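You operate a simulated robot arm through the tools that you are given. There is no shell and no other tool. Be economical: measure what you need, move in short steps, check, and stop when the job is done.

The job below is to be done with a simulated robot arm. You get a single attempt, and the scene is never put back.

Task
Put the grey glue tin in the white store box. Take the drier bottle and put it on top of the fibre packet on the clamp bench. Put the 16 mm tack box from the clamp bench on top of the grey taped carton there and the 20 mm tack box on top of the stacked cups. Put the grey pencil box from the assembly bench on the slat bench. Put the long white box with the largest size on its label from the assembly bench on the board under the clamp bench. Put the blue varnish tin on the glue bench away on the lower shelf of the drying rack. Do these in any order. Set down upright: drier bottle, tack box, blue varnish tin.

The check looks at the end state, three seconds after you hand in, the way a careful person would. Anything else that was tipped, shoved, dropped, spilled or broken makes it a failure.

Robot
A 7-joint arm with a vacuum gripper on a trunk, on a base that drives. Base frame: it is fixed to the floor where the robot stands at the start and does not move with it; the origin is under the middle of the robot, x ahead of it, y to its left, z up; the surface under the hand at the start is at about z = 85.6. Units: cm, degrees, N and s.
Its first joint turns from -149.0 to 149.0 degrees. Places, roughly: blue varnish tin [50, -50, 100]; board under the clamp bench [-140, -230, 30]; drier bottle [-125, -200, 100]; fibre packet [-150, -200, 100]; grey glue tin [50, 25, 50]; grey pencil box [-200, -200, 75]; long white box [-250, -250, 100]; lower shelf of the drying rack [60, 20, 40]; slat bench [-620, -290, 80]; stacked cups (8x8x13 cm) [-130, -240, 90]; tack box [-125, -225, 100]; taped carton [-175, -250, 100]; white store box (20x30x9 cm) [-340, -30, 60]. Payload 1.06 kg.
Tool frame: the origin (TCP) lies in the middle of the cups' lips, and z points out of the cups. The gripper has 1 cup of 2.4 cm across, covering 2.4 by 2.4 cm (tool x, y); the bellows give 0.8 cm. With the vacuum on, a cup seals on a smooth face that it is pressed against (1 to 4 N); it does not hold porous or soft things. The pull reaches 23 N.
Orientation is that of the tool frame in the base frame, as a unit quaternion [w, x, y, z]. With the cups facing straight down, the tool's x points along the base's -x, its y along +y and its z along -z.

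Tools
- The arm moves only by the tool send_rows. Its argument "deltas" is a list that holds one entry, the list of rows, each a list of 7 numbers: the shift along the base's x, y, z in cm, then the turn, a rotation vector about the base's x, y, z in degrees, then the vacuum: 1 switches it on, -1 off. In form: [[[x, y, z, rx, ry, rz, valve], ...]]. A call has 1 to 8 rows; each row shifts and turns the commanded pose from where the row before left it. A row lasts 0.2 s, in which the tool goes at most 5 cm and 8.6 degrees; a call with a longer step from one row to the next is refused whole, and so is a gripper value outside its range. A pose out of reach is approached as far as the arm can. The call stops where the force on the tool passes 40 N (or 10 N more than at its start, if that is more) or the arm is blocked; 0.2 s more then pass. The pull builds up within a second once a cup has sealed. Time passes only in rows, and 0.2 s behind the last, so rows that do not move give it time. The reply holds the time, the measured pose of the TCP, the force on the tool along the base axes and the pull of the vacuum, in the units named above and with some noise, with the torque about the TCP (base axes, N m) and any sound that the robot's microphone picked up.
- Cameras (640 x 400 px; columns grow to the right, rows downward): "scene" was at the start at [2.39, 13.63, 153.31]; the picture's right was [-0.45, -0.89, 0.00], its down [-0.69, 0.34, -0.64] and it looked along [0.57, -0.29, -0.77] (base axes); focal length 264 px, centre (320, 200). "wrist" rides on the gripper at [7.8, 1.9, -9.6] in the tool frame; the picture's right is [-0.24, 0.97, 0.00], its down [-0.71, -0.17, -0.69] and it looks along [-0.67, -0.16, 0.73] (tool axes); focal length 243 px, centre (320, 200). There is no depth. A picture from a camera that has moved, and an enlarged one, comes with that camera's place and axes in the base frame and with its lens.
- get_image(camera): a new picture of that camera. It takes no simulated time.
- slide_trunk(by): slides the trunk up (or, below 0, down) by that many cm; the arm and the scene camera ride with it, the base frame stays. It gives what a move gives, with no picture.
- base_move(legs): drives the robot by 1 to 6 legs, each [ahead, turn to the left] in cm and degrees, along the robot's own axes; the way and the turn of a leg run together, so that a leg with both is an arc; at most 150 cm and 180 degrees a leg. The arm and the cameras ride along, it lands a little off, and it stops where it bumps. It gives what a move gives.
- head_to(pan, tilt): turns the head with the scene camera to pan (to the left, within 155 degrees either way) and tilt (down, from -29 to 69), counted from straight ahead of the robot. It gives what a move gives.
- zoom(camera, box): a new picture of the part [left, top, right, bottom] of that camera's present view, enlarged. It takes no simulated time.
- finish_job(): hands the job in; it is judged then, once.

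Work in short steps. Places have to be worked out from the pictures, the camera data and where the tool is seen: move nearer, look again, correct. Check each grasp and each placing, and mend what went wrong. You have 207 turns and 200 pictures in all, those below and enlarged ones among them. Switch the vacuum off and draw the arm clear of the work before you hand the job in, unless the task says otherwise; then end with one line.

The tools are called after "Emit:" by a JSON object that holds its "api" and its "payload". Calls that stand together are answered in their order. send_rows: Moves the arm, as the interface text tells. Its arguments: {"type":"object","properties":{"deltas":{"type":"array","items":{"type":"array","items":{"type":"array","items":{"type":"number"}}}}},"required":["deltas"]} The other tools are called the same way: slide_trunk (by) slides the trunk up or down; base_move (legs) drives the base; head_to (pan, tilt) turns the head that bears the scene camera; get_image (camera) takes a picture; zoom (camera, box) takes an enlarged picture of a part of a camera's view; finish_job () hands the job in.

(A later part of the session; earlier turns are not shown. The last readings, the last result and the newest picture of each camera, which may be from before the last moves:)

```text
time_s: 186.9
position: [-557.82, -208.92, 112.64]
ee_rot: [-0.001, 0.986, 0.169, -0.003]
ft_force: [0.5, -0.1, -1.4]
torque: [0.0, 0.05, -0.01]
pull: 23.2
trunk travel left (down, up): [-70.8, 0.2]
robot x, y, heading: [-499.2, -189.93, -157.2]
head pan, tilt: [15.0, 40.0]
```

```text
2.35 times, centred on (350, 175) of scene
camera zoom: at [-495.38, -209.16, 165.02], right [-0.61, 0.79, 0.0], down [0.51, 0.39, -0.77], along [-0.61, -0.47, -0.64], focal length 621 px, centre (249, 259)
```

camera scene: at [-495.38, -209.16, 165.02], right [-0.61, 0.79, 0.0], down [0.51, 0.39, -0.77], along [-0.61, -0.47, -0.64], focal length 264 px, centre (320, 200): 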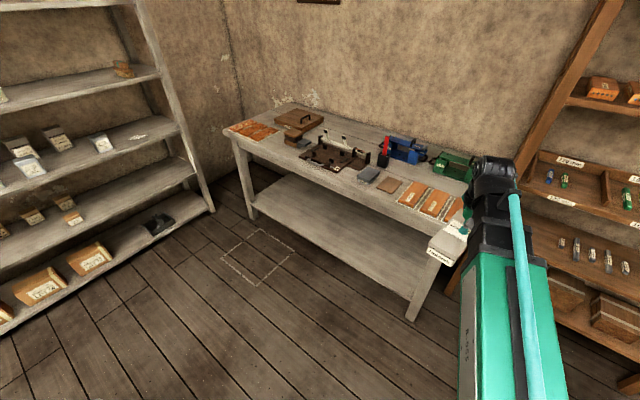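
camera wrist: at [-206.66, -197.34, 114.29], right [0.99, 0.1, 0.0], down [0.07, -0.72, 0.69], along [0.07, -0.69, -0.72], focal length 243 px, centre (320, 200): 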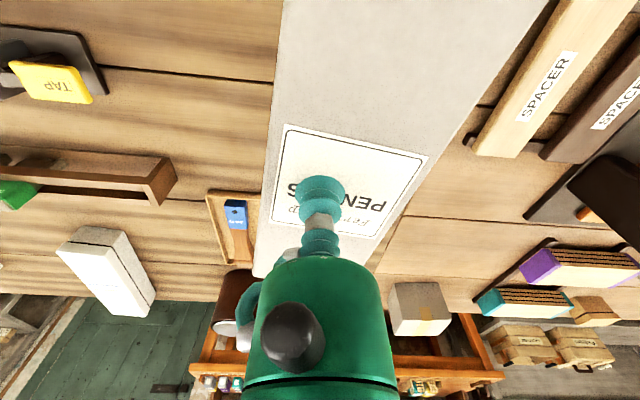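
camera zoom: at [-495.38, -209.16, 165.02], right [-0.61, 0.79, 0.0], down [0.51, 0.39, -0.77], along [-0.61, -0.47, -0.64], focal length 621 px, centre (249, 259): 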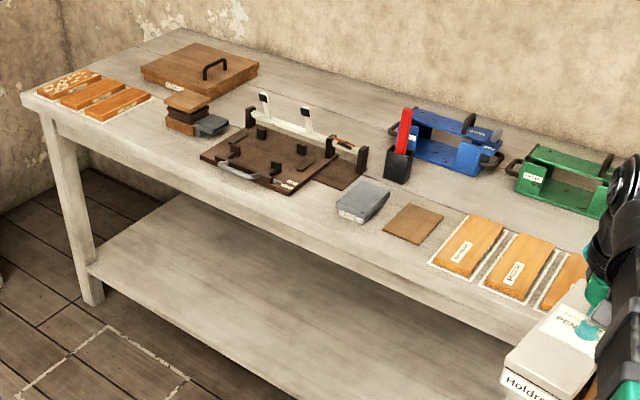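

A 15 cm-wide gap lies between the left slats (y≈-343) and the little stack (y≈-328), x −597…−620. I'll lay the box there along x. I drive to about (-522,-300).

Emit:
{"api": "base_move", "payload": {"legs": [[0, 55], [112, 0], [0, -60]]}}

Emit:
{"api": "head_to", "payload": {"pan": 0, "tilt": 45}}

Emit:
{"api": "get_image", "payload": {"camera": "scene"}}

Emit:
{"api": "get_image", "payload": {"camera": "wrist"}}

```text
time_s: 197.7
position: [-582.77, -312.58, 112.7]
ee_rot: [-0.001, 0.992, 0.125, -0.003]
ft_force: [0.1, 0.5, -2.3]
torque: [0.02, -0.01, 0.01]
pull: 23.0
trunk travel left (down, up): [-70.8, 0.2]
robot x, y, heading: [-523.16, -299.16, -162.5]
head pan, tilt: [15.0, 40.0]
```

```text
time_s: 198.5
position: [-582.67, -312.67, 112.69]
ee_rot: [0.0, 0.992, 0.126, -0.004]
ft_force: [-0.3, -0.9, -2.0]
torque: [-0.01, -0.04, 0.03]
pull: 23.0
trunk travel left (down, up): [-70.8, 0.2]
robot x, y, heading: [-523.02, -299.24, -162.3]
head pan, tilt: [0.0, 45.0]
```

```text
129 pictures are left
camera scene: at [-521.06, -316.27, 164.29], right [-0.31, 0.95, 0.0], down [0.67, 0.22, -0.71], along [-0.67, -0.22, -0.71], focal length 264 px, centre (320, 200)
```

scene: 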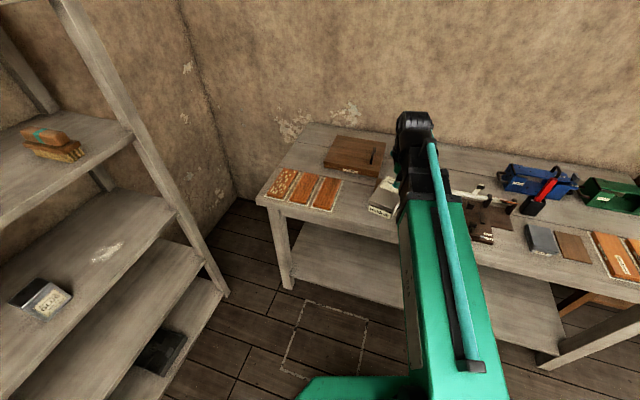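

```text
128 pictures are left
camera wrist: at [-574.6, -312.51, 122.33], right [0.01, -1.0, 0.0], down [-0.72, -0.01, 0.69], along [-0.69, -0.01, -0.72], focal length 243 px, centre (320, 200)
```

wrist: 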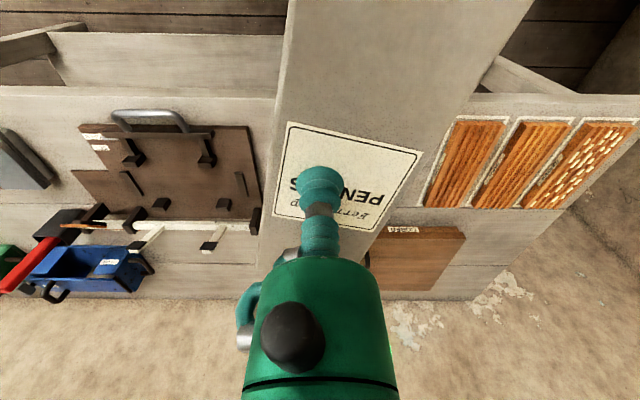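

Two-view solving gives the bench top at z≈85, gap y −336…−321. I move the hand above it, rotating the box +14° to align with x.

Emit:
{"api": "send_rows", "payload": {"deltas": [[[-4, -2.6, 0, 0, 0, 3.5, 1], [-4, -2.6, 0, 0, 0, 3.5, 1], [-4, -2.6, 0, 0, 0, 3.5, 1], [-4, -2.6, 0, 0, 0, 3.5, 1], [-4, -2.6, 0, 0, 0, 0, 1], [-2.7, -2.1, 0, 0, 0, 0, 1]]]}}

Emit:
{"api": "get_image", "payload": {"camera": "wrist"}}

Emit:
{"api": "zoom", "payload": {"camera": "scene", "box": [240, 80, 480, 230]}}

```text
time_s: 199.9
position: [-605.43, -327.85, 112.66]
ee_rot: [-0.001, 0.969, 0.246, -0.004]
ft_force: [-0.1, -0.8, -2.4]
torque: [0.02, -0.01, 0.0]
pull: 22.7
trunk travel left (down, up): [-70.8, 0.2]
robot x, y, heading: [-523.27, -298.85, -162.3]
head pan, tilt: [0.0, 45.0]
```

```text
127 pictures are left
camera wrist: at [-597.56, -325.76, 122.19], right [0.26, -0.97, 0.0], down [-0.7, -0.19, 0.69], along [-0.67, -0.18, -0.72], focal length 243 px, centre (320, 200)
```

wrist: 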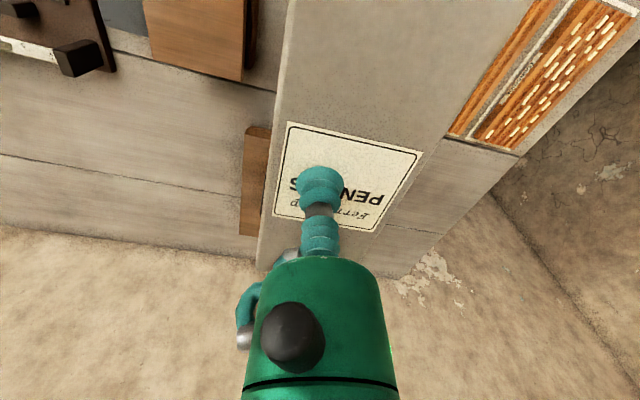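

```text
2.67 times, centred on (360, 155) of scene
camera zoom: at [-521.11, -316.3, 164.29], right [-0.31, 0.95, 0.0], down [0.67, 0.22, -0.71], along [-0.67, -0.22, -0.71], focal length 704 px, centre (213, 320)
```

zoom: 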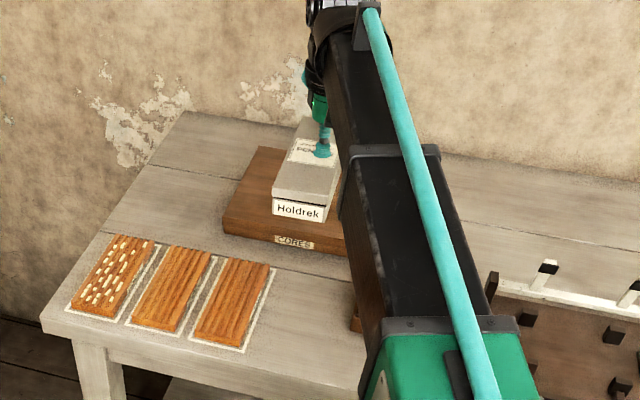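

The box is at centre ≈ (-603.7,-329.8). I shift it +2.2 cm in y, straighten 4°, and descend 18 cm.

Emit:
{"api": "send_rows", "payload": {"deltas": [[[0, 2.2, -2, 0, 0, -4, 1], [0, 0, -4.5, 0, 0, 0, 1], [0, 0, -4.5, 0, 0, 0, 1], [0, 0, -4, 0, 0, 0, 1], [0, 0, -3, 0, 0, 0, 1]]]}}

Emit:
{"api": "zoom", "payload": {"camera": "scene", "box": [240, 80, 480, 230]}}

```text
time_s: 201.1
position: [-605.28, -325.64, 94.67]
ee_rot: [0.001, 0.977, 0.211, -0.005]
ft_force: [0.5, 0.3, -2.3]
torque: [0.03, 0.01, 0.02]
pull: 22.5
trunk travel left (down, up): [-70.8, 0.2]
robot x, y, heading: [-522.5, -298.98, -162.2]
head pan, tilt: [0.0, 45.0]
```

```text
2.67 times, centred on (360, 155) of scene
camera zoom: at [-521.09, -316.28, 164.29], right [-0.31, 0.95, 0.0], down [0.67, 0.22, -0.71], along [-0.67, -0.22, -0.71], focal length 704 px, centre (213, 320)
```

zoom: 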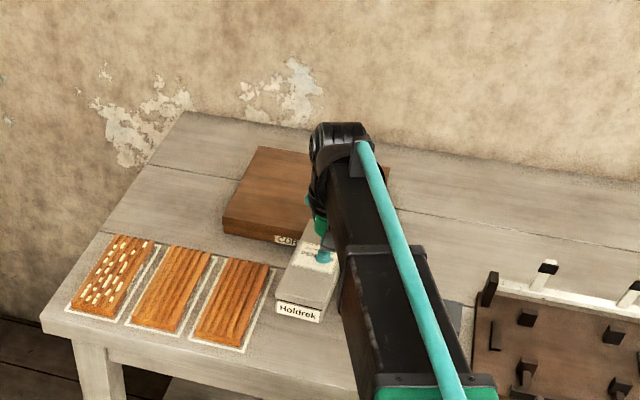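

Alignment good; shift 1 cm toward the front and lower until contact.

Emit:
{"api": "send_rows", "payload": {"deltas": [[[1, 0, -2.5, 0, 0, 0, 1], [0, 0, -1, 0, 0, 0, 1], [0, 0, -0.6, 0, 0, 0, 1], [0, 0, -0.5, 0, 0, 0, 1]]]}}

Emit:
{"api": "zoom", "payload": {"camera": "scene", "box": [240, 80, 480, 230]}}

```text
time_s: 202.1
position: [-604.57, -325.61, 90.11]
ee_rot: [0.0, 0.977, 0.212, -0.004]
ft_force: [0.3, 0.5, -1.4]
torque: [0.0, 0.01, -0.01]
pull: 23.0
trunk travel left (down, up): [-70.8, 0.2]
robot x, y, heading: [-522.58, -298.88, -162.0]
head pan, tilt: [0.0, 45.0]
```

```text
2.67 times, centred on (360, 155) of scene
camera zoom: at [-521.08, -316.28, 164.29], right [-0.31, 0.95, 0.0], down [0.67, 0.22, -0.71], along [-0.67, -0.22, -0.71], focal length 704 px, centre (213, 320)
```

zoom: 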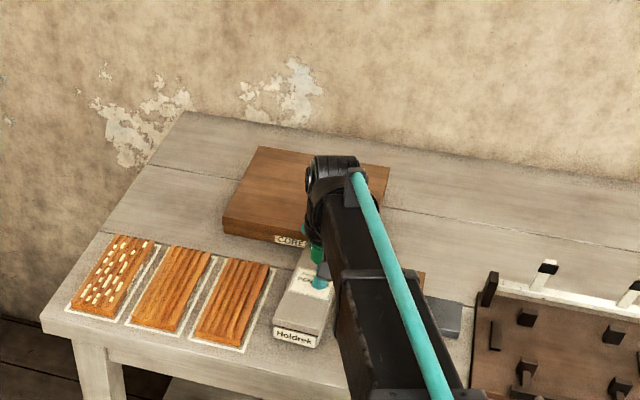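

Still hanging just above; continue down slowly.

Emit:
{"api": "send_rows", "payload": {"deltas": [[[0, 0, -0.6, 0, 0, 0, 1], [0, 0, -0.5, 0, 0, 0, 1], [0, 0, -0.5, 0, 0, 0, 1]]]}}

Emit:
{"api": "send_rows", "payload": {"deltas": [[[0, 0, -0.4, 0, 0, 0, 1], [0, 0, -0.4, 0, 0, 0, 1], [0, 0, -0.3, 0, 0, 0, 1]]]}}

```text
time_s: 202.9
position: [-604.28, -325.35, 88.72]
ee_rot: [0.0, 0.977, 0.212, -0.006]
ft_force: [-10.0, -1.6, 21.5]
torque: [-0.01, -0.15, -0.03]
pull: 23.0
trunk travel left (down, up): [-70.8, 0.2]
robot x, y, heading: [-523.08, -298.77, -162.3]
head pan, tilt: [0.0, 45.0]
```

```text
time_s: 203.3
position: [-604.44, -325.61, 88.65]
ee_rot: [0.0, 0.977, 0.212, -0.007]
ft_force: [2.7, 0.8, 17.5]
torque: [-0.03, -0.07, -0.03]
pull: 22.5
trunk travel left (down, up): [-70.8, 0.2]
robot x, y, heading: [-522.89, -298.97, -162.0]
head pan, tilt: [0.0, 45.0]
stopped in row 2: the force on the tool passed its limit at 45 N (the readings are from after the stop); the commanded pose is now the measured one
```

Contact at the same height as at pickup. Release and lift off.

Emit:
{"api": "send_rows", "payload": {"deltas": [[[0, 0, 0.2, 0, 0, 0, -1], [0, 0, 0, 0, 0, 0, -1], [0, 0, 0, 0, 0, 0, -1], [0, 0, 1, 0, 0, 0, -1], [0, 0, 4, 0, 0, 0, -1], [0, 0, 5, 0, 0, 0, -1], [0, 0, 5, 0, 0, 0, -1], [3, 1, 4, 0, 0, 0, -1]]]}}

Emit:
{"api": "get_image", "payload": {"camera": "scene"}}

```text
refused: row 8 steps farther than a row can; nothing moved
```

```text
123 pictures are left
camera scene: at [-520.82, -316.19, 164.28], right [-0.3, 0.95, 0.0], down [0.67, 0.22, -0.71], along [-0.67, -0.22, -0.71], focal length 264 px, centre (320, 200)
```

scene: 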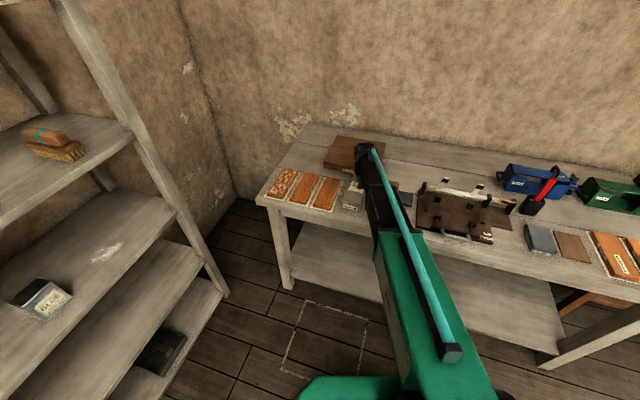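

One row was too long; resend with shorter steps.

Emit:
{"api": "send_rows", "payload": {"deltas": [[[0, 0, 0.2, 0, 0, 0, -1], [0, 0, 0, 0, 0, 0, -1], [0, 0, 0, 0, 0, 0, -1], [0, 0, 1, 0, 0, 0, -1], [0, 0, 4, 0, 0, 0, -1], [0, 0, 5, 0, 0, 0, -1], [0, 0, 5, 0, 0, 0, -1], [2, 1, 4, 0, 0, 0, -1]]]}}

Emit:
{"api": "get_image", "payload": {"camera": "wrist"}}

```text
time_s: 205.1
position: [-602.59, -324.48, 107.63]
ee_rot: [0.0, 0.978, 0.211, -0.007]
ft_force: [-0.5, -0.2, -0.3]
torque: [-0.02, 0.01, 0.01]
pull: 0.1
trunk travel left (down, up): [-70.8, 0.2]
robot x, y, heading: [-522.9, -299.0, -162.3]
head pan, tilt: [0.0, 45.0]
```

```text
122 pictures are left
camera wrist: at [-594.48, -323.1, 117.13], right [0.19, -0.98, 0.0], down [-0.71, -0.13, 0.69], along [-0.68, -0.13, -0.72], focal length 243 px, centre (320, 200)
```

wrist: 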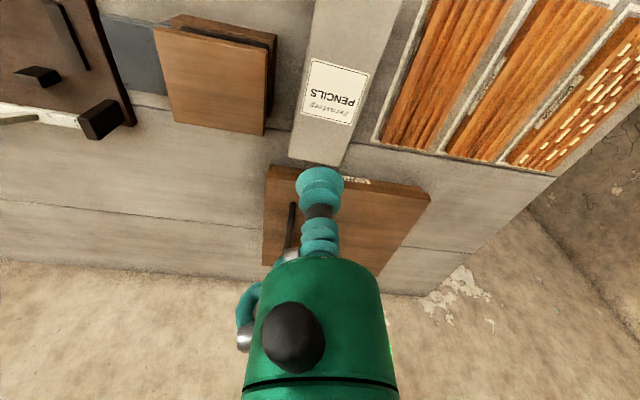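

Pencil box is placed well between the slats and stack. I retract the hand and drive back to the assembly bench's north side.

Emit:
{"api": "send_rows", "payload": {"deltas": [[[4, 1.5, 1, 0, 0, 0, -1], [4, 1.5, 1, 0, 0, 0, -1], [4, 1.5, 0, 0, 0, 0, -1], [4, 1.5, 0, 0, 0, 0, -1], [4, 1.5, 0, 0, 0, 0, -1]]]}}

Emit:
{"api": "base_move", "payload": {"legs": [[0, 60], [-112, 0], [0, 126], [140, 0]]}}

Emit:
{"api": "head_to", "payload": {"pan": 0, "tilt": 35}}

Emit:
{"api": "get_image", "payload": {"camera": "scene"}}

```text
time_s: 206.3
position: [-582.5, -316.93, 109.3]
ee_rot: [0.001, 0.977, 0.212, -0.006]
ft_force: [-0.3, -0.7, 1.2]
torque: [-0.01, 0.0, -0.02]
pull: 0.1
trunk travel left (down, up): [-70.8, 0.2]
robot x, y, heading: [-522.88, -298.83, -162.2]
head pan, tilt: [0.0, 45.0]
```

```text
time_s: 226.7
position: [-313.36, -105.19, 109.44]
ee_rot: [0.006, -0.27, 0.963, 0.001]
ft_force: [-0.8, -1.0, 0.0]
torque: [-0.02, 0.02, 0.02]
pull: 0.1
trunk travel left (down, up): [-70.8, 0.2]
robot x, y, heading: [-370.73, -129.92, 24.9]
head pan, tilt: [0.0, 45.0]
```

```text
time_s: 227.4
position: [-313.43, -105.28, 109.45]
ee_rot: [0.006, -0.269, 0.963, 0.001]
ft_force: [0.9, -0.3, 0.5]
torque: [0.01, -0.04, 0.02]
pull: 0.0
trunk travel left (down, up): [-70.8, 0.2]
robot x, y, heading: [-370.4, -130.12, 24.7]
head pan, tilt: [0.0, 35.0]
```

```text
121 pictures are left
camera scene: at [-373.8, -112.87, 165.77], right [0.42, -0.91, 0.0], down [-0.52, -0.24, -0.82], along [0.74, 0.34, -0.57], focal length 264 px, centre (320, 200)
```

scene: 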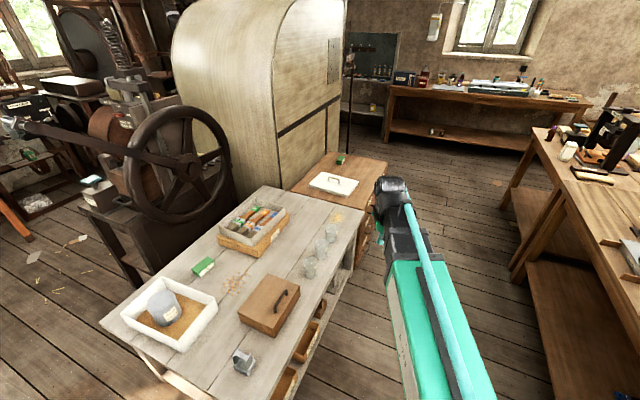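

Now go to about (-270,-142) and face the bench (heading −90).

Emit:
{"api": "base_move", "payload": {"legs": [[0, -31.5], [101, 0], [0, -83.5]]}}

Emit:
{"api": "get_image", "payload": {"camera": "wrist"}}

Emit:
{"api": "head_to", "payload": {"pan": 0, "tilt": 50}}

Emit:
{"api": "get_image", "payload": {"camera": "scene"}}

```text
time_s: 237.7
position: [-268.61, -204.67, 109.43]
ee_rot: [0.004, 0.657, 0.754, -0.004]
ft_force: [0.2, 0.3, 0.3]
torque: [0.01, 0.0, 0.01]
pull: 0.0
trunk travel left (down, up): [-70.8, 0.2]
robot x, y, heading: [-268.95, -142.22, -88.9]
head pan, tilt: [0.0, 35.0]
```

```text
120 pictures are left
camera wrist: at [-267.82, -196.55, 119.03], right [1.0, -0.1, 0.0], down [-0.07, -0.72, 0.69], along [-0.07, -0.69, -0.72], focal length 243 px, centre (320, 200)
```

wrist: 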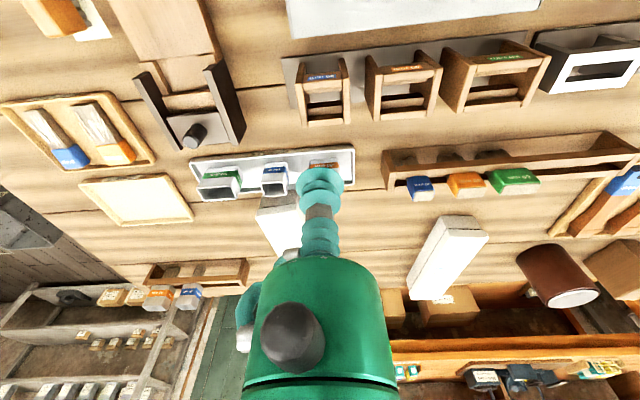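

```text
time_s: 238.5
position: [-268.57, -204.71, 109.45]
ee_rot: [0.004, 0.657, 0.754, -0.005]
ft_force: [0.1, -0.4, -0.8]
torque: [0.0, -0.04, -0.05]
pull: 0.1
trunk travel left (down, up): [-70.8, 0.2]
robot x, y, heading: [-268.72, -141.91, -88.3]
head pan, tilt: [0.0, 50.0]
```

```text
119 pictures are left
camera scene: at [-251.7, -144.94, 163.61], right [-1.0, -0.02, 0.0], down [-0.02, 0.77, -0.64], along [0.01, -0.64, -0.77], focal length 264 px, centre (320, 200)
```

scene: 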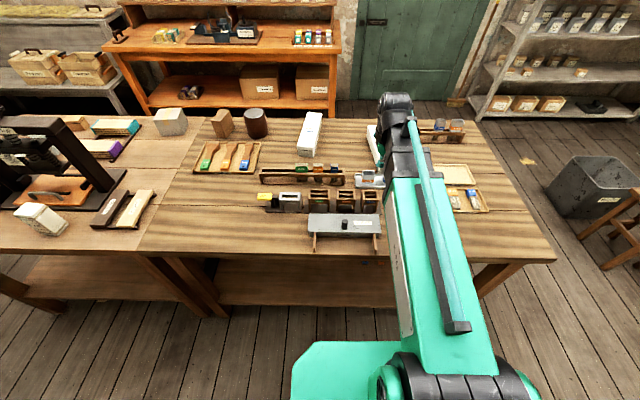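

I zoom on the visible long box's label; then I'll shift the arm to see the other.

Emit:
{"api": "zoom", "payload": {"camera": "scene", "box": [285, 105, 345, 165]}}

Emit:
{"api": "send_rows", "payload": {"deltas": [[[4.5, 0, 1, 0, 0, 0, -1], [4.5, -1, 1, 0, 0, 0, -1], [4.5, -2, 1, 0, 0, 0, -1], [3, -3.5, 1, 0, 0, 0, -1], [3, -3.5, 0, 0, 0, 0, -1]]]}}

Emit:
{"api": "get_image", "payload": {"camera": "wrist"}}

Emit:
{"api": "get_image", "payload": {"camera": "scene"}}

```text
6.67 times, centred on (315, 135) of scene
camera zoom: at [-251.7, -144.94, 163.61], right [-1.0, -0.02, 0.0], down [-0.02, 0.77, -0.64], along [0.01, -0.64, -0.77], focal length 1760 px, centre (353, 633)
```

zoom: 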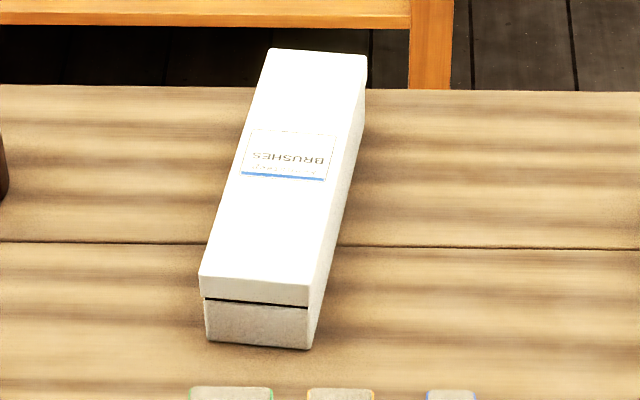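

```text
refused: row 3 steps farther than a row can; nothing moved
```

```text
117 pictures are left
camera wrist: at [-267.82, -196.55, 119.04], right [1.0, -0.1, 0.0], down [-0.07, -0.72, 0.69], along [-0.07, -0.69, -0.72], focal length 243 px, centre (320, 200)
```

wrist: 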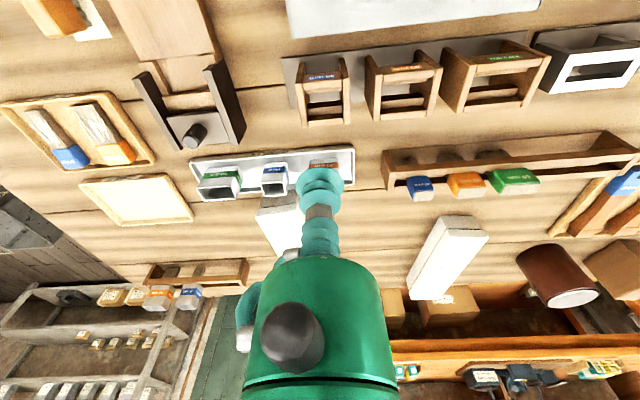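

```text
116 pictures are left
camera scene: at [-251.7, -144.94, 163.61], right [-1.0, -0.02, 0.0], down [-0.02, 0.77, -0.64], along [0.01, -0.64, -0.77], focal length 264 px, centre (320, 200)
```

scene: 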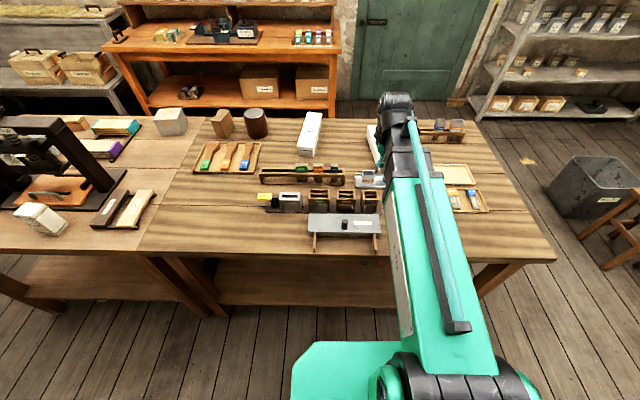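

The near label has a blue stripe. I move the hand forward between the two boxes to read both with the wrist camera.

Emit:
{"api": "send_rows", "payload": {"deltas": [[[1.5, -4, 1, 0, 0, 0, -1], [1.5, -4, 1, 0, 0, 0, -1], [1.5, -4, 1, 0, 0, 0, -1], [1, -4, 0, 0, 0, 0, -1]]]}}

Emit:
{"api": "get_image", "payload": {"camera": "wrist"}}

```text
time_s: 239.5
position: [-263.21, -220.74, 112.47]
ee_rot: [0.004, 0.657, 0.754, -0.005]
ft_force: [-0.7, -0.2, -0.4]
torque: [0.02, -0.03, 0.01]
pull: 0.2
trunk travel left (down, up): [-70.8, 0.2]
robot x, y, heading: [-269.29, -142.15, -88.5]
head pan, tilt: [0.0, 50.0]
```

```text
115 pictures are left
camera wrist: at [-262.43, -212.7, 122.09], right [0.99, -0.1, 0.0], down [-0.07, -0.72, 0.69], along [-0.07, -0.69, -0.72], focal length 243 px, centre (320, 200)
```

wrist: 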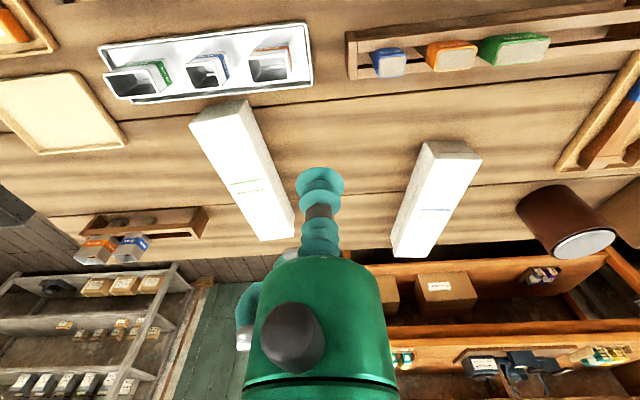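

Emit:
{"api": "zoom", "payload": {"camera": "wrist", "box": [215, 165, 295, 215]}}

Emit:
{"api": "zoom", "payload": {"camera": "wrist", "box": [395, 185, 475, 235]}}

```text
8.00 times, centred on (255, 190) of wrist
camera zoom: at [-262.43, -212.7, 122.09], right [0.99, -0.1, 0.0], down [-0.07, -0.72, 0.69], along [-0.07, -0.69, -0.72], focal length 1941 px, centre (840, 280)
```

zoom: 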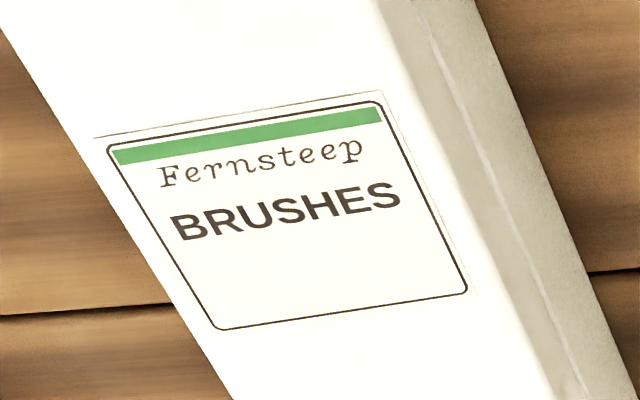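

```text
8.00 times, centred on (435, 210) of wrist
camera zoom: at [-262.43, -212.7, 122.09], right [0.99, -0.1, 0.0], down [-0.07, -0.72, 0.69], along [-0.07, -0.69, -0.72], focal length 1941 px, centre (-600, 120)
```

zoom: 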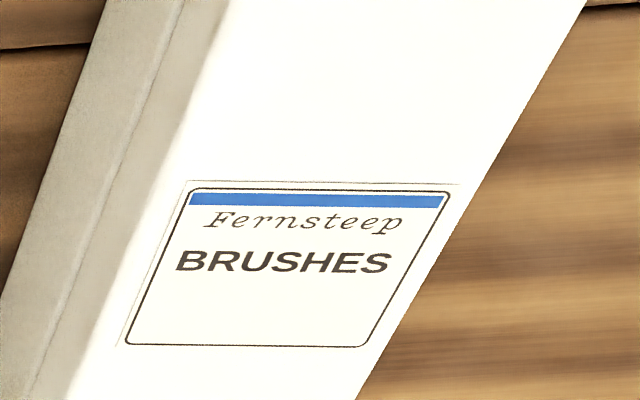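

The lids show only a colour stripe (green vs blue). I check the colour/size key on the blocks and ferrules.

Emit:
{"api": "zoom", "payload": {"camera": "wrist", "box": [340, 20, 560, 90]}}

Emit:
{"api": "zoom", "payload": {"camera": "wrist", "box": [95, 40, 315, 110]}}

```text
2.91 times, centred on (450, 55) of wrist
camera zoom: at [-262.43, -212.7, 122.09], right [0.99, -0.1, 0.0], down [-0.07, -0.72, 0.69], along [-0.07, -0.69, -0.72], focal length 706 px, centre (-58, 622)
```

zoom: 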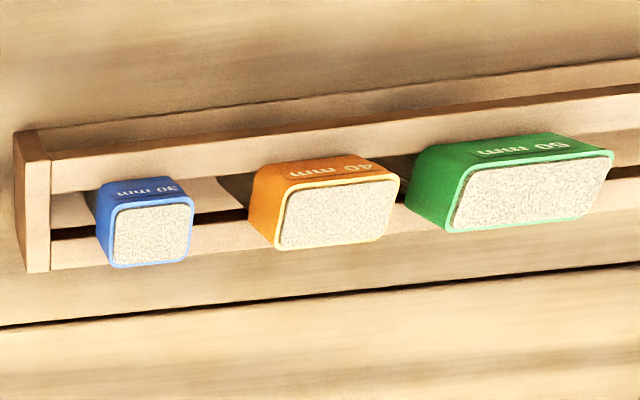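

```text
2.91 times, centred on (205, 75) of wrist
camera zoom: at [-262.43, -212.7, 122.09], right [0.99, -0.1, 0.0], down [-0.07, -0.72, 0.69], along [-0.07, -0.69, -0.72], focal length 706 px, centre (654, 564)
```

zoom: 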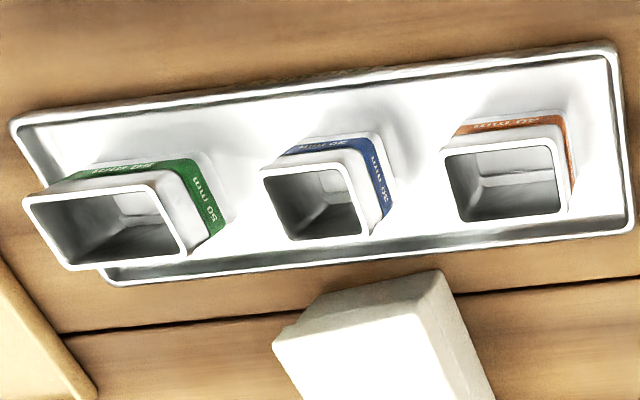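

Key: blue 30, orange 40, green 50 mm — the green-striped box is the 50 mm one, centre ≈ (-276,-238.5). I drive 6 cm nearer and bring the cup over it.

Emit:
{"api": "base_move", "payload": {"legs": [[6, 0]]}}

Emit:
{"api": "send_rows", "payload": {"deltas": [[[-4, -3.5, 0, 0, 0, 0, -1], [-4, -3.5, -2, 0, 0, 0, -1], [-4, -3.5, -2, 0, 0, 0, -1], [0, 0, -4, 0, 0, 0, -1], [0, 0, -4, 0, 0, 0, -1]]]}}

Emit:
{"api": "get_image", "payload": {"camera": "wrist"}}

```text
time_s: 240.5
position: [-263.1, -226.87, 112.5]
ee_rot: [0.003, 0.657, 0.754, -0.004]
ft_force: [0.8, -0.7, 0.3]
torque: [0.04, 0.05, -0.01]
pull: 0.1
trunk travel left (down, up): [-70.8, 0.2]
robot x, y, heading: [-268.63, -148.26, -88.7]
head pan, tilt: [0.0, 50.0]
```

```text
refused: row 1 steps farther than a row can; nothing moved
```

```text
110 pictures are left
camera wrist: at [-262.29, -218.79, 122.03], right [1.0, -0.1, 0.0], down [-0.07, -0.72, 0.69], along [-0.07, -0.69, -0.72], focal length 243 px, centre (320, 200)
```

wrist: 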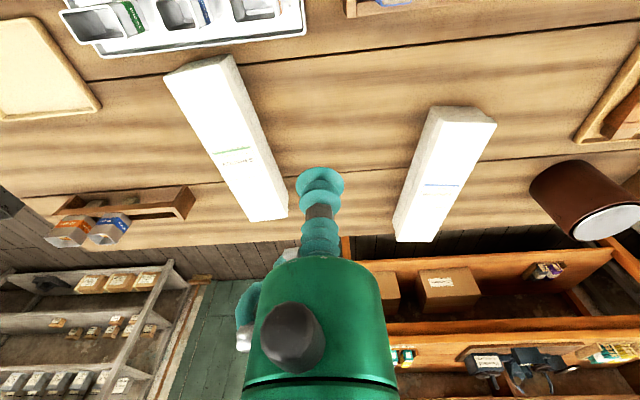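

Target ≈ (-277,-238.5). Resend with smaller steps.

Emit:
{"api": "send_rows", "payload": {"deltas": [[[-2.8, -2.3, -1, 0, 0, 0, -1], [-2.8, -2.3, -2, 0, 0, 0, -1], [-2.8, -2.3, -3, 0, 0, 0, -1], [-2.8, -2.3, -3, 0, 0, 0, -1], [-2.7, -2.4, -3, 0, 0, 0, -1]]]}}

Emit:
{"api": "get_image", "payload": {"camera": "wrist"}}

```text
time_s: 241.7
position: [-277.15, -238.29, 100.58]
ee_rot: [0.003, 0.656, 0.754, -0.005]
ft_force: [-0.1, -0.5, 0.1]
torque: [0.04, 0.03, 0.03]
pull: 0.1
trunk travel left (down, up): [-70.8, 0.2]
robot x, y, heading: [-268.42, -147.86, -88.9]
head pan, tilt: [0.0, 50.0]
```

```text
109 pictures are left
camera wrist: at [-276.42, -230.26, 110.24], right [1.0, -0.1, 0.0], down [-0.07, -0.72, 0.69], along [-0.07, -0.69, -0.72], focal length 243 px, centre (320, 200)
```

wrist: 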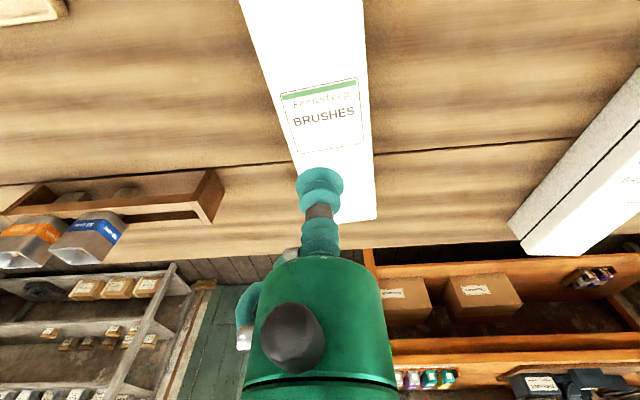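

Centred over the label. Descend with vacuum.

Emit:
{"api": "send_rows", "payload": {"deltas": [[[0.2, -0.4, -4, 0, 0, 0, 1], [0, 0, -2, 0, 0, 0, 1], [0, 0, -1, 0, 0, 0, 1], [0, 0, -0.7, 0, 0, 0, 1], [0, 0, -0.5, 0, 0, 0, 1]]]}}

```text
time_s: 242.9
position: [-276.74, -238.81, 92.27]
ee_rot: [0.004, 0.657, 0.754, -0.005]
ft_force: [0.5, -0.1, 0.5]
torque: [0.03, 0.02, 0.0]
pull: 0.0
trunk travel left (down, up): [-70.8, 0.2]
robot x, y, heading: [-268.57, -148.3, -88.5]
head pan, tilt: [0.0, 50.0]
```

Emit:
{"api": "send_rows", "payload": {"deltas": [[[0, 0, -0.5, 0, 0, 0, 1], [0, 0, -0.5, 0, 0, 0, 1], [0, 0, -0.4, 0, 0, 0, 1], [0, 0, -0.3, 0, 0, 0, 1], [0, 0, -0.2, 0, 0, 0, 1]]]}}

```text
time_s: 244.1
position: [-276.82, -238.78, 90.64]
ee_rot: [0.004, 0.656, 0.755, -0.006]
ft_force: [2.1, -5.6, 19.2]
torque: [0.13, 0.0, -0.19]
pull: 23.0
trunk travel left (down, up): [-70.8, 0.2]
robot x, y, heading: [-268.29, -148.34, -88.8]
head pan, tilt: [0.0, 50.0]
```

Sealed (top ≈ 91). Lift straight up 18 cm.

Emit:
{"api": "send_rows", "payload": {"deltas": [[[0, 0, 1.5, 0, 0, 0, 1], [0, 0, 3, 0, 0, 0, 1], [0, 0, 4.5, 0, 0, 0, 1], [0, 0, 4.5, 0, 0, 0, 1], [0, 0, 4.5, 0, 0, 0, 1], [0, 0, 0, 0, 0, 0, 1]]]}}

Emit:
{"api": "get_image", "payload": {"camera": "wrist"}}

```text
time_s: 245.5
position: [-276.74, -238.85, 108.39]
ee_rot: [0.003, 0.656, 0.755, -0.004]
ft_force: [0.0, 0.3, -5.4]
torque: [0.07, -0.01, 0.02]
pull: 22.5
trunk travel left (down, up): [-70.8, 0.2]
robot x, y, heading: [-268.41, -148.15, -88.9]
head pan, tilt: [0.0, 50.0]
```

```text
108 pictures are left
camera wrist: at [-275.99, -230.79, 117.99], right [1.0, -0.1, 0.0], down [-0.07, -0.72, 0.69], along [-0.07, -0.69, -0.72], focal length 243 px, centre (320, 200)
```

wrist: 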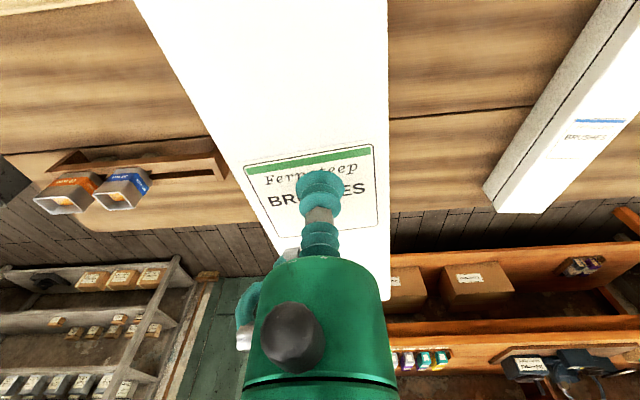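

Held (~0.55 kg). I raise, retract to ~60 cm radius, back off, and drive east.

Emit:
{"api": "send_rows", "payload": {"deltas": [[[0.5, 2, 4, 0, 0, 0, 1], [0.5, 3, 3.5, 0, 0, 0, 1], [0.5, 4, 2.5, 0, 0, 0, 1], [0.5, 4.8, 0, 0, 0, 0, 1], [0.5, 4.8, 0, 0, 0, 0, 1], [0.5, 4.8, 0, 0, 0, 0, 1], [0.5, 4.8, 0, 0, 0, 0, 1]]]}}

Emit:
{"api": "base_move", "payload": {"legs": [[-16, 0], [0, 91]]}}

```text
time_s: 247.1
position: [-273.44, -210.41, 118.39]
ee_rot: [0.003, 0.657, 0.754, -0.005]
ft_force: [-0.1, 0.3, -5.4]
torque: [0.06, -0.03, 0.01]
pull: 22.9
trunk travel left (down, up): [-70.8, 0.2]
robot x, y, heading: [-268.66, -148.52, -88.6]
head pan, tilt: [0.0, 50.0]
```

```text
time_s: 252.4
position: [-206.68, -135.76, 118.37]
ee_rot: [0.006, -0.081, 0.997, -0.001]
ft_force: [-0.1, -0.3, -6.0]
torque: [-0.01, 0.07, 0.01]
pull: 22.3
trunk travel left (down, up): [-70.8, 0.2]
robot x, y, heading: [-268.86, -132.46, 2.4]
head pan, tilt: [0.0, 50.0]
```

Drive 132 cm east and look at the clamp bench with the head before turning.

Emit:
{"api": "base_move", "payload": {"legs": [[132, 0]]}}

Emit:
{"api": "head_to", "payload": {"pan": -90, "tilt": 35}}

Emit:
{"api": "get_image", "payload": {"camera": "scene"}}

```text
time_s: 258.9
position: [-76.88, -124.88, 118.44]
ee_rot: [0.006, -0.1, 0.995, -0.001]
ft_force: [0.2, -0.1, -5.9]
torque: [0.0, 0.1, -0.01]
pull: 22.8
trunk travel left (down, up): [-70.8, 0.2]
robot x, y, heading: [-139.4, -124.3, 4.9]
head pan, tilt: [0.0, 50.0]
```

```text
time_s: 260.5
position: [-76.87, -124.86, 118.39]
ee_rot: [0.006, -0.101, 0.995, -0.001]
ft_force: [-0.3, -0.4, -5.4]
torque: [0.01, 0.07, 0.01]
pull: 23.1
trunk travel left (down, up): [-70.8, 0.2]
robot x, y, heading: [-139.51, -124.0, 4.9]
head pan, tilt: [-90.0, 35.0]
```

```text
107 pictures are left
camera scene: at [-144.48, -116.16, 165.77], right [-1.0, -0.09, 0.0], down [-0.05, 0.57, -0.82], along [0.07, -0.82, -0.57], focal length 264 px, centre (320, 200)
```

scene: 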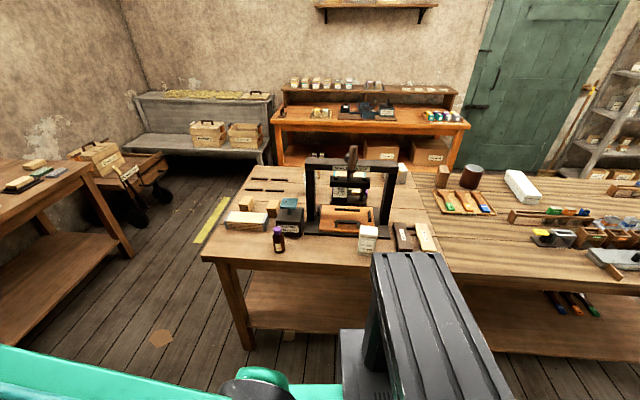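

Emit:
{"api": "zoom", "payload": {"camera": "scene", "box": [200, 140, 460, 340]}}

```text
2.00 times, centred on (330, 240) of scene
camera zoom: at [-144.48, -116.16, 165.77], right [-1.0, -0.09, 0.0], down [-0.05, 0.57, -0.82], along [0.07, -0.82, -0.57], focal length 528 px, centre (300, 120)
```

zoom: 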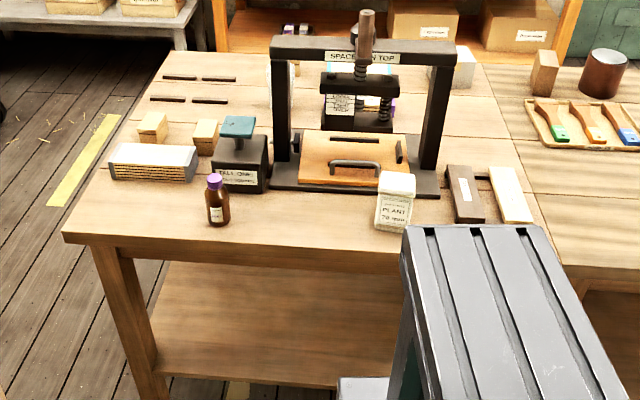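

Plan: place the long box on the lower board near (-117,-213). I manoeuvre to about (-117,-103) facing −90°, with the box still short of the bench, then lower the trunk.

Emit:
{"api": "base_move", "payload": {"legs": [[35, 0], [0, -60], [-22, 0], [0, -35]]}}

Emit:
{"api": "slide_trunk", "payload": {"by": -40}}

Emit:
{"api": "head_to", "payload": {"pan": 0, "tilt": 40}}

Emit:
{"api": "get_image", "payload": {"camera": "scene"}}

```text
time_s: 268.4
position: [-122.17, -165.39, 118.41]
ee_rot: [0.004, 0.66, 0.751, -0.005]
ft_force: [-0.4, -0.2, -6.4]
torque: [0.04, -0.01, -0.05]
pull: 23.2
trunk travel left (down, up): [-70.8, 0.2]
robot x, y, heading: [-116.76, -103.33, -89.1]
head pan, tilt: [-90.0, 35.0]
```

```text
time_s: 272.2
position: [-122.24, -165.34, 78.42]
ee_rot: [0.004, 0.66, 0.751, -0.005]
ft_force: [-0.7, -0.9, -5.5]
torque: [0.04, 0.01, 0.01]
pull: 22.6
trunk travel left (down, up): [-30.8, 40.2]
robot x, y, heading: [-117.19, -103.04, -89.0]
head pan, tilt: [-90.0, 35.0]
```

```text
time_s: 273.9
position: [-122.17, -165.44, 78.44]
ee_rot: [0.004, 0.66, 0.751, -0.005]
ft_force: [0.5, -0.3, -5.6]
torque: [0.04, -0.02, 0.01]
pull: 23.0
trunk travel left (down, up): [-30.8, 40.2]
robot x, y, heading: [-116.99, -103.12, -89.3]
head pan, tilt: [0.0, 40.0]
```

```text
105 pictures are left
camera scene: at [-99.77, -106.92, 125.02], right [-1.0, -0.01, 0.0], down [-0.01, 0.64, -0.77], along [0.01, -0.77, -0.64], focal length 264 px, centre (320, 200)
```

scene: 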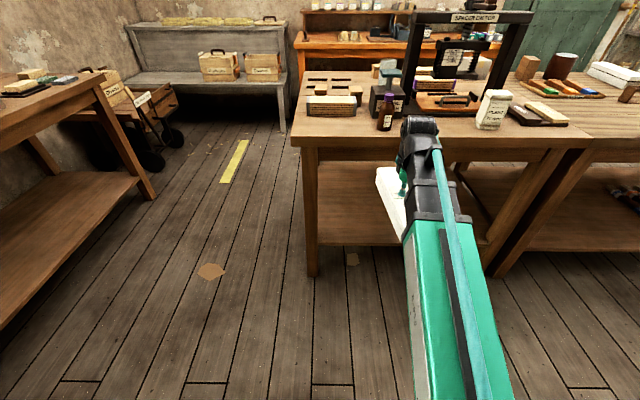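

Lower the trunk 28 more (box bottom ≈ 44, board ≈ 30) and drive in 30 cm.

Emit:
{"api": "slide_trunk", "payload": {"by": -28}}

Emit:
{"api": "base_move", "payload": {"legs": [[30, 0]]}}

Emit:
{"api": "get_image", "payload": {"camera": "wrist"}}

Emit:
{"api": "get_image", "payload": {"camera": "scene"}}

```text
time_s: 276.7
position: [-122.2, -165.39, 50.4]
ee_rot: [0.005, 0.66, 0.752, -0.005]
ft_force: [0.1, 0.1, -6.2]
torque: [0.04, 0.02, 0.02]
pull: 23.0
trunk travel left (down, up): [-2.8, 68.2]
robot x, y, heading: [-117.04, -102.91, -89.3]
head pan, tilt: [0.0, 40.0]
```

```text
time_s: 278.7
position: [-122.13, -195.05, 50.28]
ee_rot: [0.003, 0.662, 0.75, -0.004]
ft_force: [0.6, -0.2, -4.7]
torque: [0.06, 0.01, -0.02]
pull: 22.8
trunk travel left (down, up): [-2.8, 68.2]
robot x, y, heading: [-116.25, -132.71, -89.7]
head pan, tilt: [0.0, 40.0]
```

```text
104 pictures are left
camera wrist: at [-121.26, -187.05, 59.94], right [0.99, -0.11, 0.0], down [-0.08, -0.72, 0.69], along [-0.08, -0.69, -0.72], focal length 243 px, centre (320, 200)
```

wrist: 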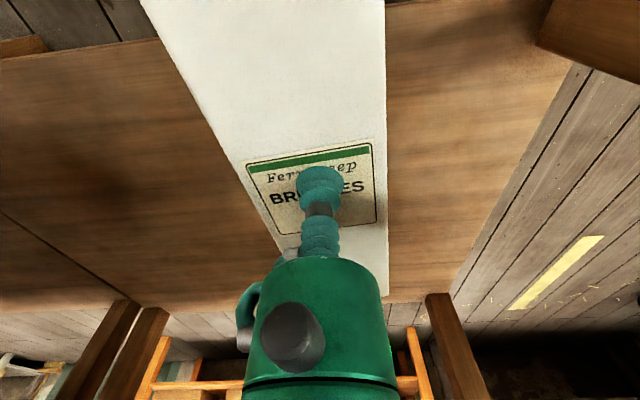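

```text
103 pictures are left
camera scene: at [-99.49, -136.67, 97.03], right [-1.0, -0.01, 0.0], down [-0.01, 0.64, -0.77], along [0.01, -0.77, -0.64], focal length 264 px, centre (320, 200)
```

scene: 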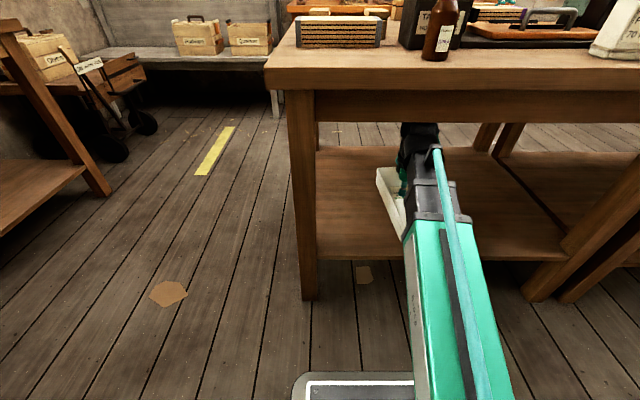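

Just clear of the apron. I lower 7 cm and extend the arm 18 cm inward.

Emit:
{"api": "send_rows", "payload": {"deltas": [[[0, 0, -4, 0, 0, 0, 1], [0, 0, -3, 0, 0, 0, 1], [0, -4.5, 0, 0, 0, 0, 1], [0, -4.5, 0, 0, 0, 0, 1], [0, -4.5, 0, 0, 0, 0, 1], [0, -4.5, 0, 0, 0, 0, 1]]]}}

Emit:
{"api": "get_image", "payload": {"camera": "scene"}}

```text
time_s: 280.1
position: [-122.05, -213.18, 43.14]
ee_rot: [0.005, 0.661, 0.75, -0.005]
ft_force: [-0.4, 0.0, -6.1]
torque: [0.04, 0.0, -0.02]
pull: 22.2
trunk travel left (down, up): [-2.8, 68.2]
robot x, y, heading: [-116.4, -132.85, -89.6]
head pan, tilt: [0.0, 40.0]
```

```text
102 pictures are left
camera scene: at [-99.48, -136.58, 97.02], right [-1.0, -0.01, 0.0], down [-0.01, 0.64, -0.77], along [0.01, -0.77, -0.64], focal length 264 px, centre (320, 200)
```

scene: 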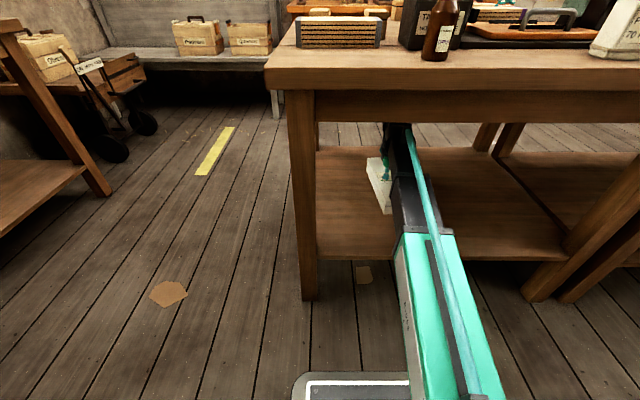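

Now I lower until contact with the board.

Emit:
{"api": "send_rows", "payload": {"deltas": [[[0, 0, -2.5, 0, 0, 0, 1], [0, 0, -1.5, 0, 0, 0, 1], [0, 0, -0.8, 0, 0, 0, 1], [0, 0, -0.7, 0, 0, 0, 1]]]}}

```text
time_s: 281.1
position: [-122.05, -213.15, 37.75]
ee_rot: [0.004, 0.662, 0.75, -0.004]
ft_force: [0.0, 0.3, -5.6]
torque: [0.04, 0.01, 0.01]
pull: 23.1
trunk travel left (down, up): [-2.8, 68.2]
robot x, y, heading: [-116.7, -132.5, -89.2]
head pan, tilt: [0.0, 40.0]
```

Emit:
{"api": "send_rows", "payload": {"deltas": [[[0, 0, -0.6, 0, 0, 0, 1], [0, 0, -0.5, 0, 0, 0, 1], [0, 0, -0.5, 0, 0, 0, 1], [0, 0, -0.5, 0, 0, 0, 1]]]}}

```text
time_s: 282.1
position: [-122.23, -213.04, 35.76]
ee_rot: [0.004, 0.662, 0.75, -0.004]
ft_force: [0.7, 0.3, -5.7]
torque: [0.06, -0.03, 0.0]
pull: 22.6
trunk travel left (down, up): [-2.8, 68.2]
robot x, y, heading: [-116.52, -132.81, -89.5]
head pan, tilt: [0.0, 40.0]
```

Emit:
{"api": "send_rows", "payload": {"deltas": [[[0, 0, -0.6, 0, 0, 0, 1], [0, 0, -0.5, 0, 0, 0, 1], [0, 0, -0.5, 0, 0, 0, 1], [0, 0, -0.5, 0, 0, 0, 1]]]}}

Emit:
{"api": "get_image", "payload": {"camera": "wrist"}}

```text
time_s: 283.1
position: [-122.16, -213.06, 34.02]
ee_rot: [0.005, 0.662, 0.75, -0.006]
ft_force: [-1.5, -5.4, 16.4]
torque: [-0.04, 0.03, 0.05]
pull: 22.7
trunk travel left (down, up): [-2.8, 68.2]
robot x, y, heading: [-116.57, -132.62, -89.7]
head pan, tilt: [0.0, 40.0]
```

```text
101 pictures are left
camera wrist: at [-121.29, -204.99, 43.55], right [0.99, -0.11, 0.0], down [-0.08, -0.71, 0.7], along [-0.08, -0.69, -0.72], focal length 243 px, centre (320, 200)
```

wrist: 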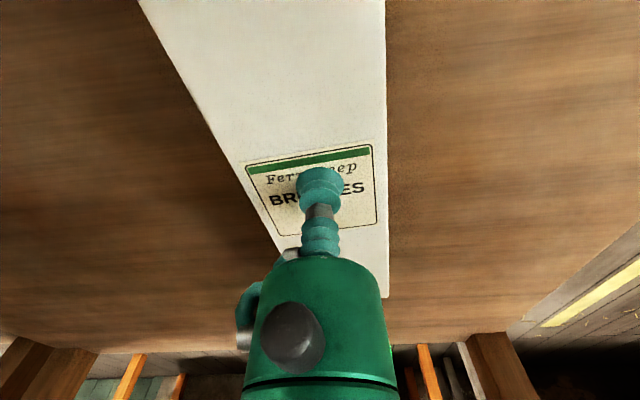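

Contact; the box lies fully on the board. Release, lift slightly and withdraw straight out.

Emit:
{"api": "send_rows", "payload": {"deltas": [[[0, 0, 0.1, 0, 0, 0, -1], [0, 0, 0, 0, 0, 0, -1], [0, 0, 0, 0, 0, 0, -1], [0, 0, 1.5, 0, 0, 0, -1], [0, 0, 3.5, 0, 0, 0, -1], [0, 4.5, 2, 0, 0, 0, -1], [0, 4.8, 0, 0, 0, 0, -1], [0, 4.8, 0, 0, 0, 0, -1]]]}}

Emit:
{"api": "base_move", "payload": {"legs": [[-30, 0]]}}

Emit:
{"api": "get_image", "payload": {"camera": "scene"}}

```text
time_s: 284.9
position: [-122.3, -198.97, 40.91]
ee_rot: [0.003, 0.662, 0.749, -0.005]
ft_force: [-0.1, -0.1, 0.2]
torque: [0.01, 0.0, -0.02]
pull: 0.1
trunk travel left (down, up): [-2.8, 68.2]
robot x, y, heading: [-116.16, -132.92, -89.7]
head pan, tilt: [0.0, 40.0]
```

```text
time_s: 287.0
position: [-122.38, -168.54, 40.8]
ee_rot: [0.004, 0.662, 0.75, -0.004]
ft_force: [0.6, -0.9, 0.0]
torque: [-0.01, -0.01, 0.03]
pull: 0.0
trunk travel left (down, up): [-2.8, 68.2]
robot x, y, heading: [-116.42, -102.3, -89.4]
head pan, tilt: [0.0, 40.0]
```

```text
100 pictures are left
camera scene: at [-99.73, -106.14, 97.02], right [-1.0, -0.01, 0.0], down [-0.01, 0.64, -0.77], along [0.01, -0.77, -0.64], focal length 264 px, centre (320, 200)
```

scene: 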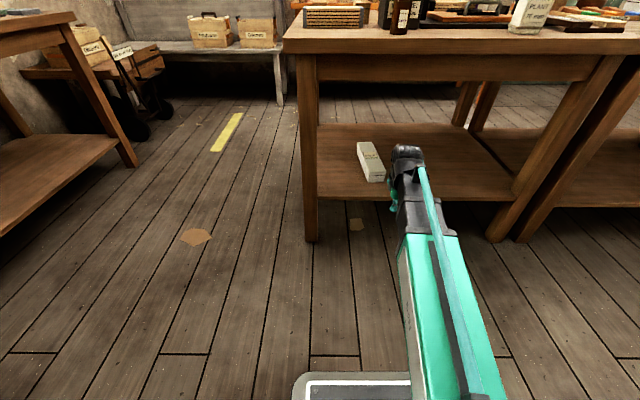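

The long box sits on the board. I raise the trunk fully to work on the bench top, and look.

Emit:
{"api": "slide_trunk", "payload": {"by": 40}}

Emit:
{"api": "slide_trunk", "payload": {"by": 28}}

Emit:
{"api": "head_to", "payload": {"pan": -10, "tilt": 38}}

Emit:
{"api": "zoom", "payload": {"camera": "scene", "box": [220, 80, 540, 280]}}

Emit:
{"api": "get_image", "payload": {"camera": "wrist"}}

```text
time_s: 290.8
position: [-122.55, -168.66, 80.8]
ee_rot: [0.004, 0.661, 0.75, -0.005]
ft_force: [-0.8, 0.4, 0.4]
torque: [0.02, 0.02, 0.01]
pull: 0.0
trunk travel left (down, up): [-42.8, 28.2]
robot x, y, heading: [-116.74, -102.57, -89.7]
head pan, tilt: [0.0, 40.0]
```

```text
time_s: 293.6
position: [-122.42, -168.73, 108.91]
ee_rot: [0.003, 0.661, 0.751, -0.005]
ft_force: [-0.7, -0.1, -0.6]
torque: [-0.02, 0.02, -0.01]
pull: 0.0
trunk travel left (down, up): [-70.8, 0.2]
robot x, y, heading: [-116.56, -102.27, -89.5]
head pan, tilt: [0.0, 40.0]
```

```text
time_s: 294.4
position: [-122.55, -168.65, 108.98]
ee_rot: [0.004, 0.661, 0.75, -0.004]
ft_force: [0.7, 0.5, -0.4]
torque: [-0.04, 0.04, 0.01]
pull: 0.0
trunk travel left (down, up): [-70.8, 0.2]
robot x, y, heading: [-116.95, -102.28, -89.3]
head pan, tilt: [-10.0, 38.0]
```

```text
2.00 times, centred on (380, 180) of scene
camera zoom: at [-101.22, -106.15, 165.32], right [-0.99, 0.16, 0.0], down [0.1, 0.61, -0.79], along [-0.13, -0.78, -0.62], focal length 528 px, centre (200, 240)
```

zoom: 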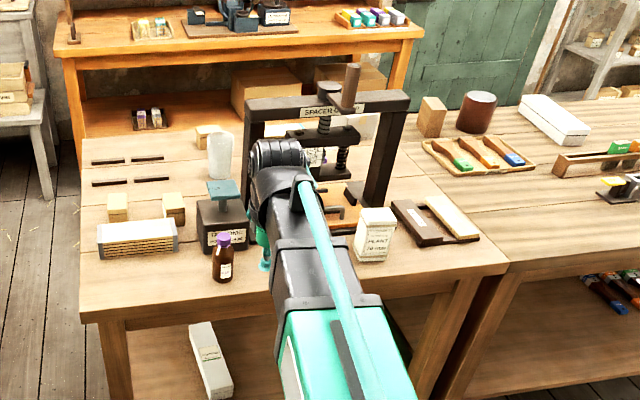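

```text
98 pictures are left
camera wrist: at [-121.61, -160.58, 118.49], right [0.99, -0.11, 0.0], down [-0.08, -0.72, 0.69], along [-0.08, -0.69, -0.72], focal length 243 px, centre (320, 200)
```

wrist: 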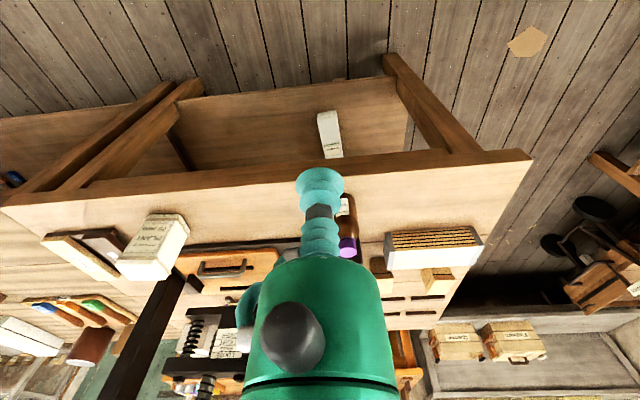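

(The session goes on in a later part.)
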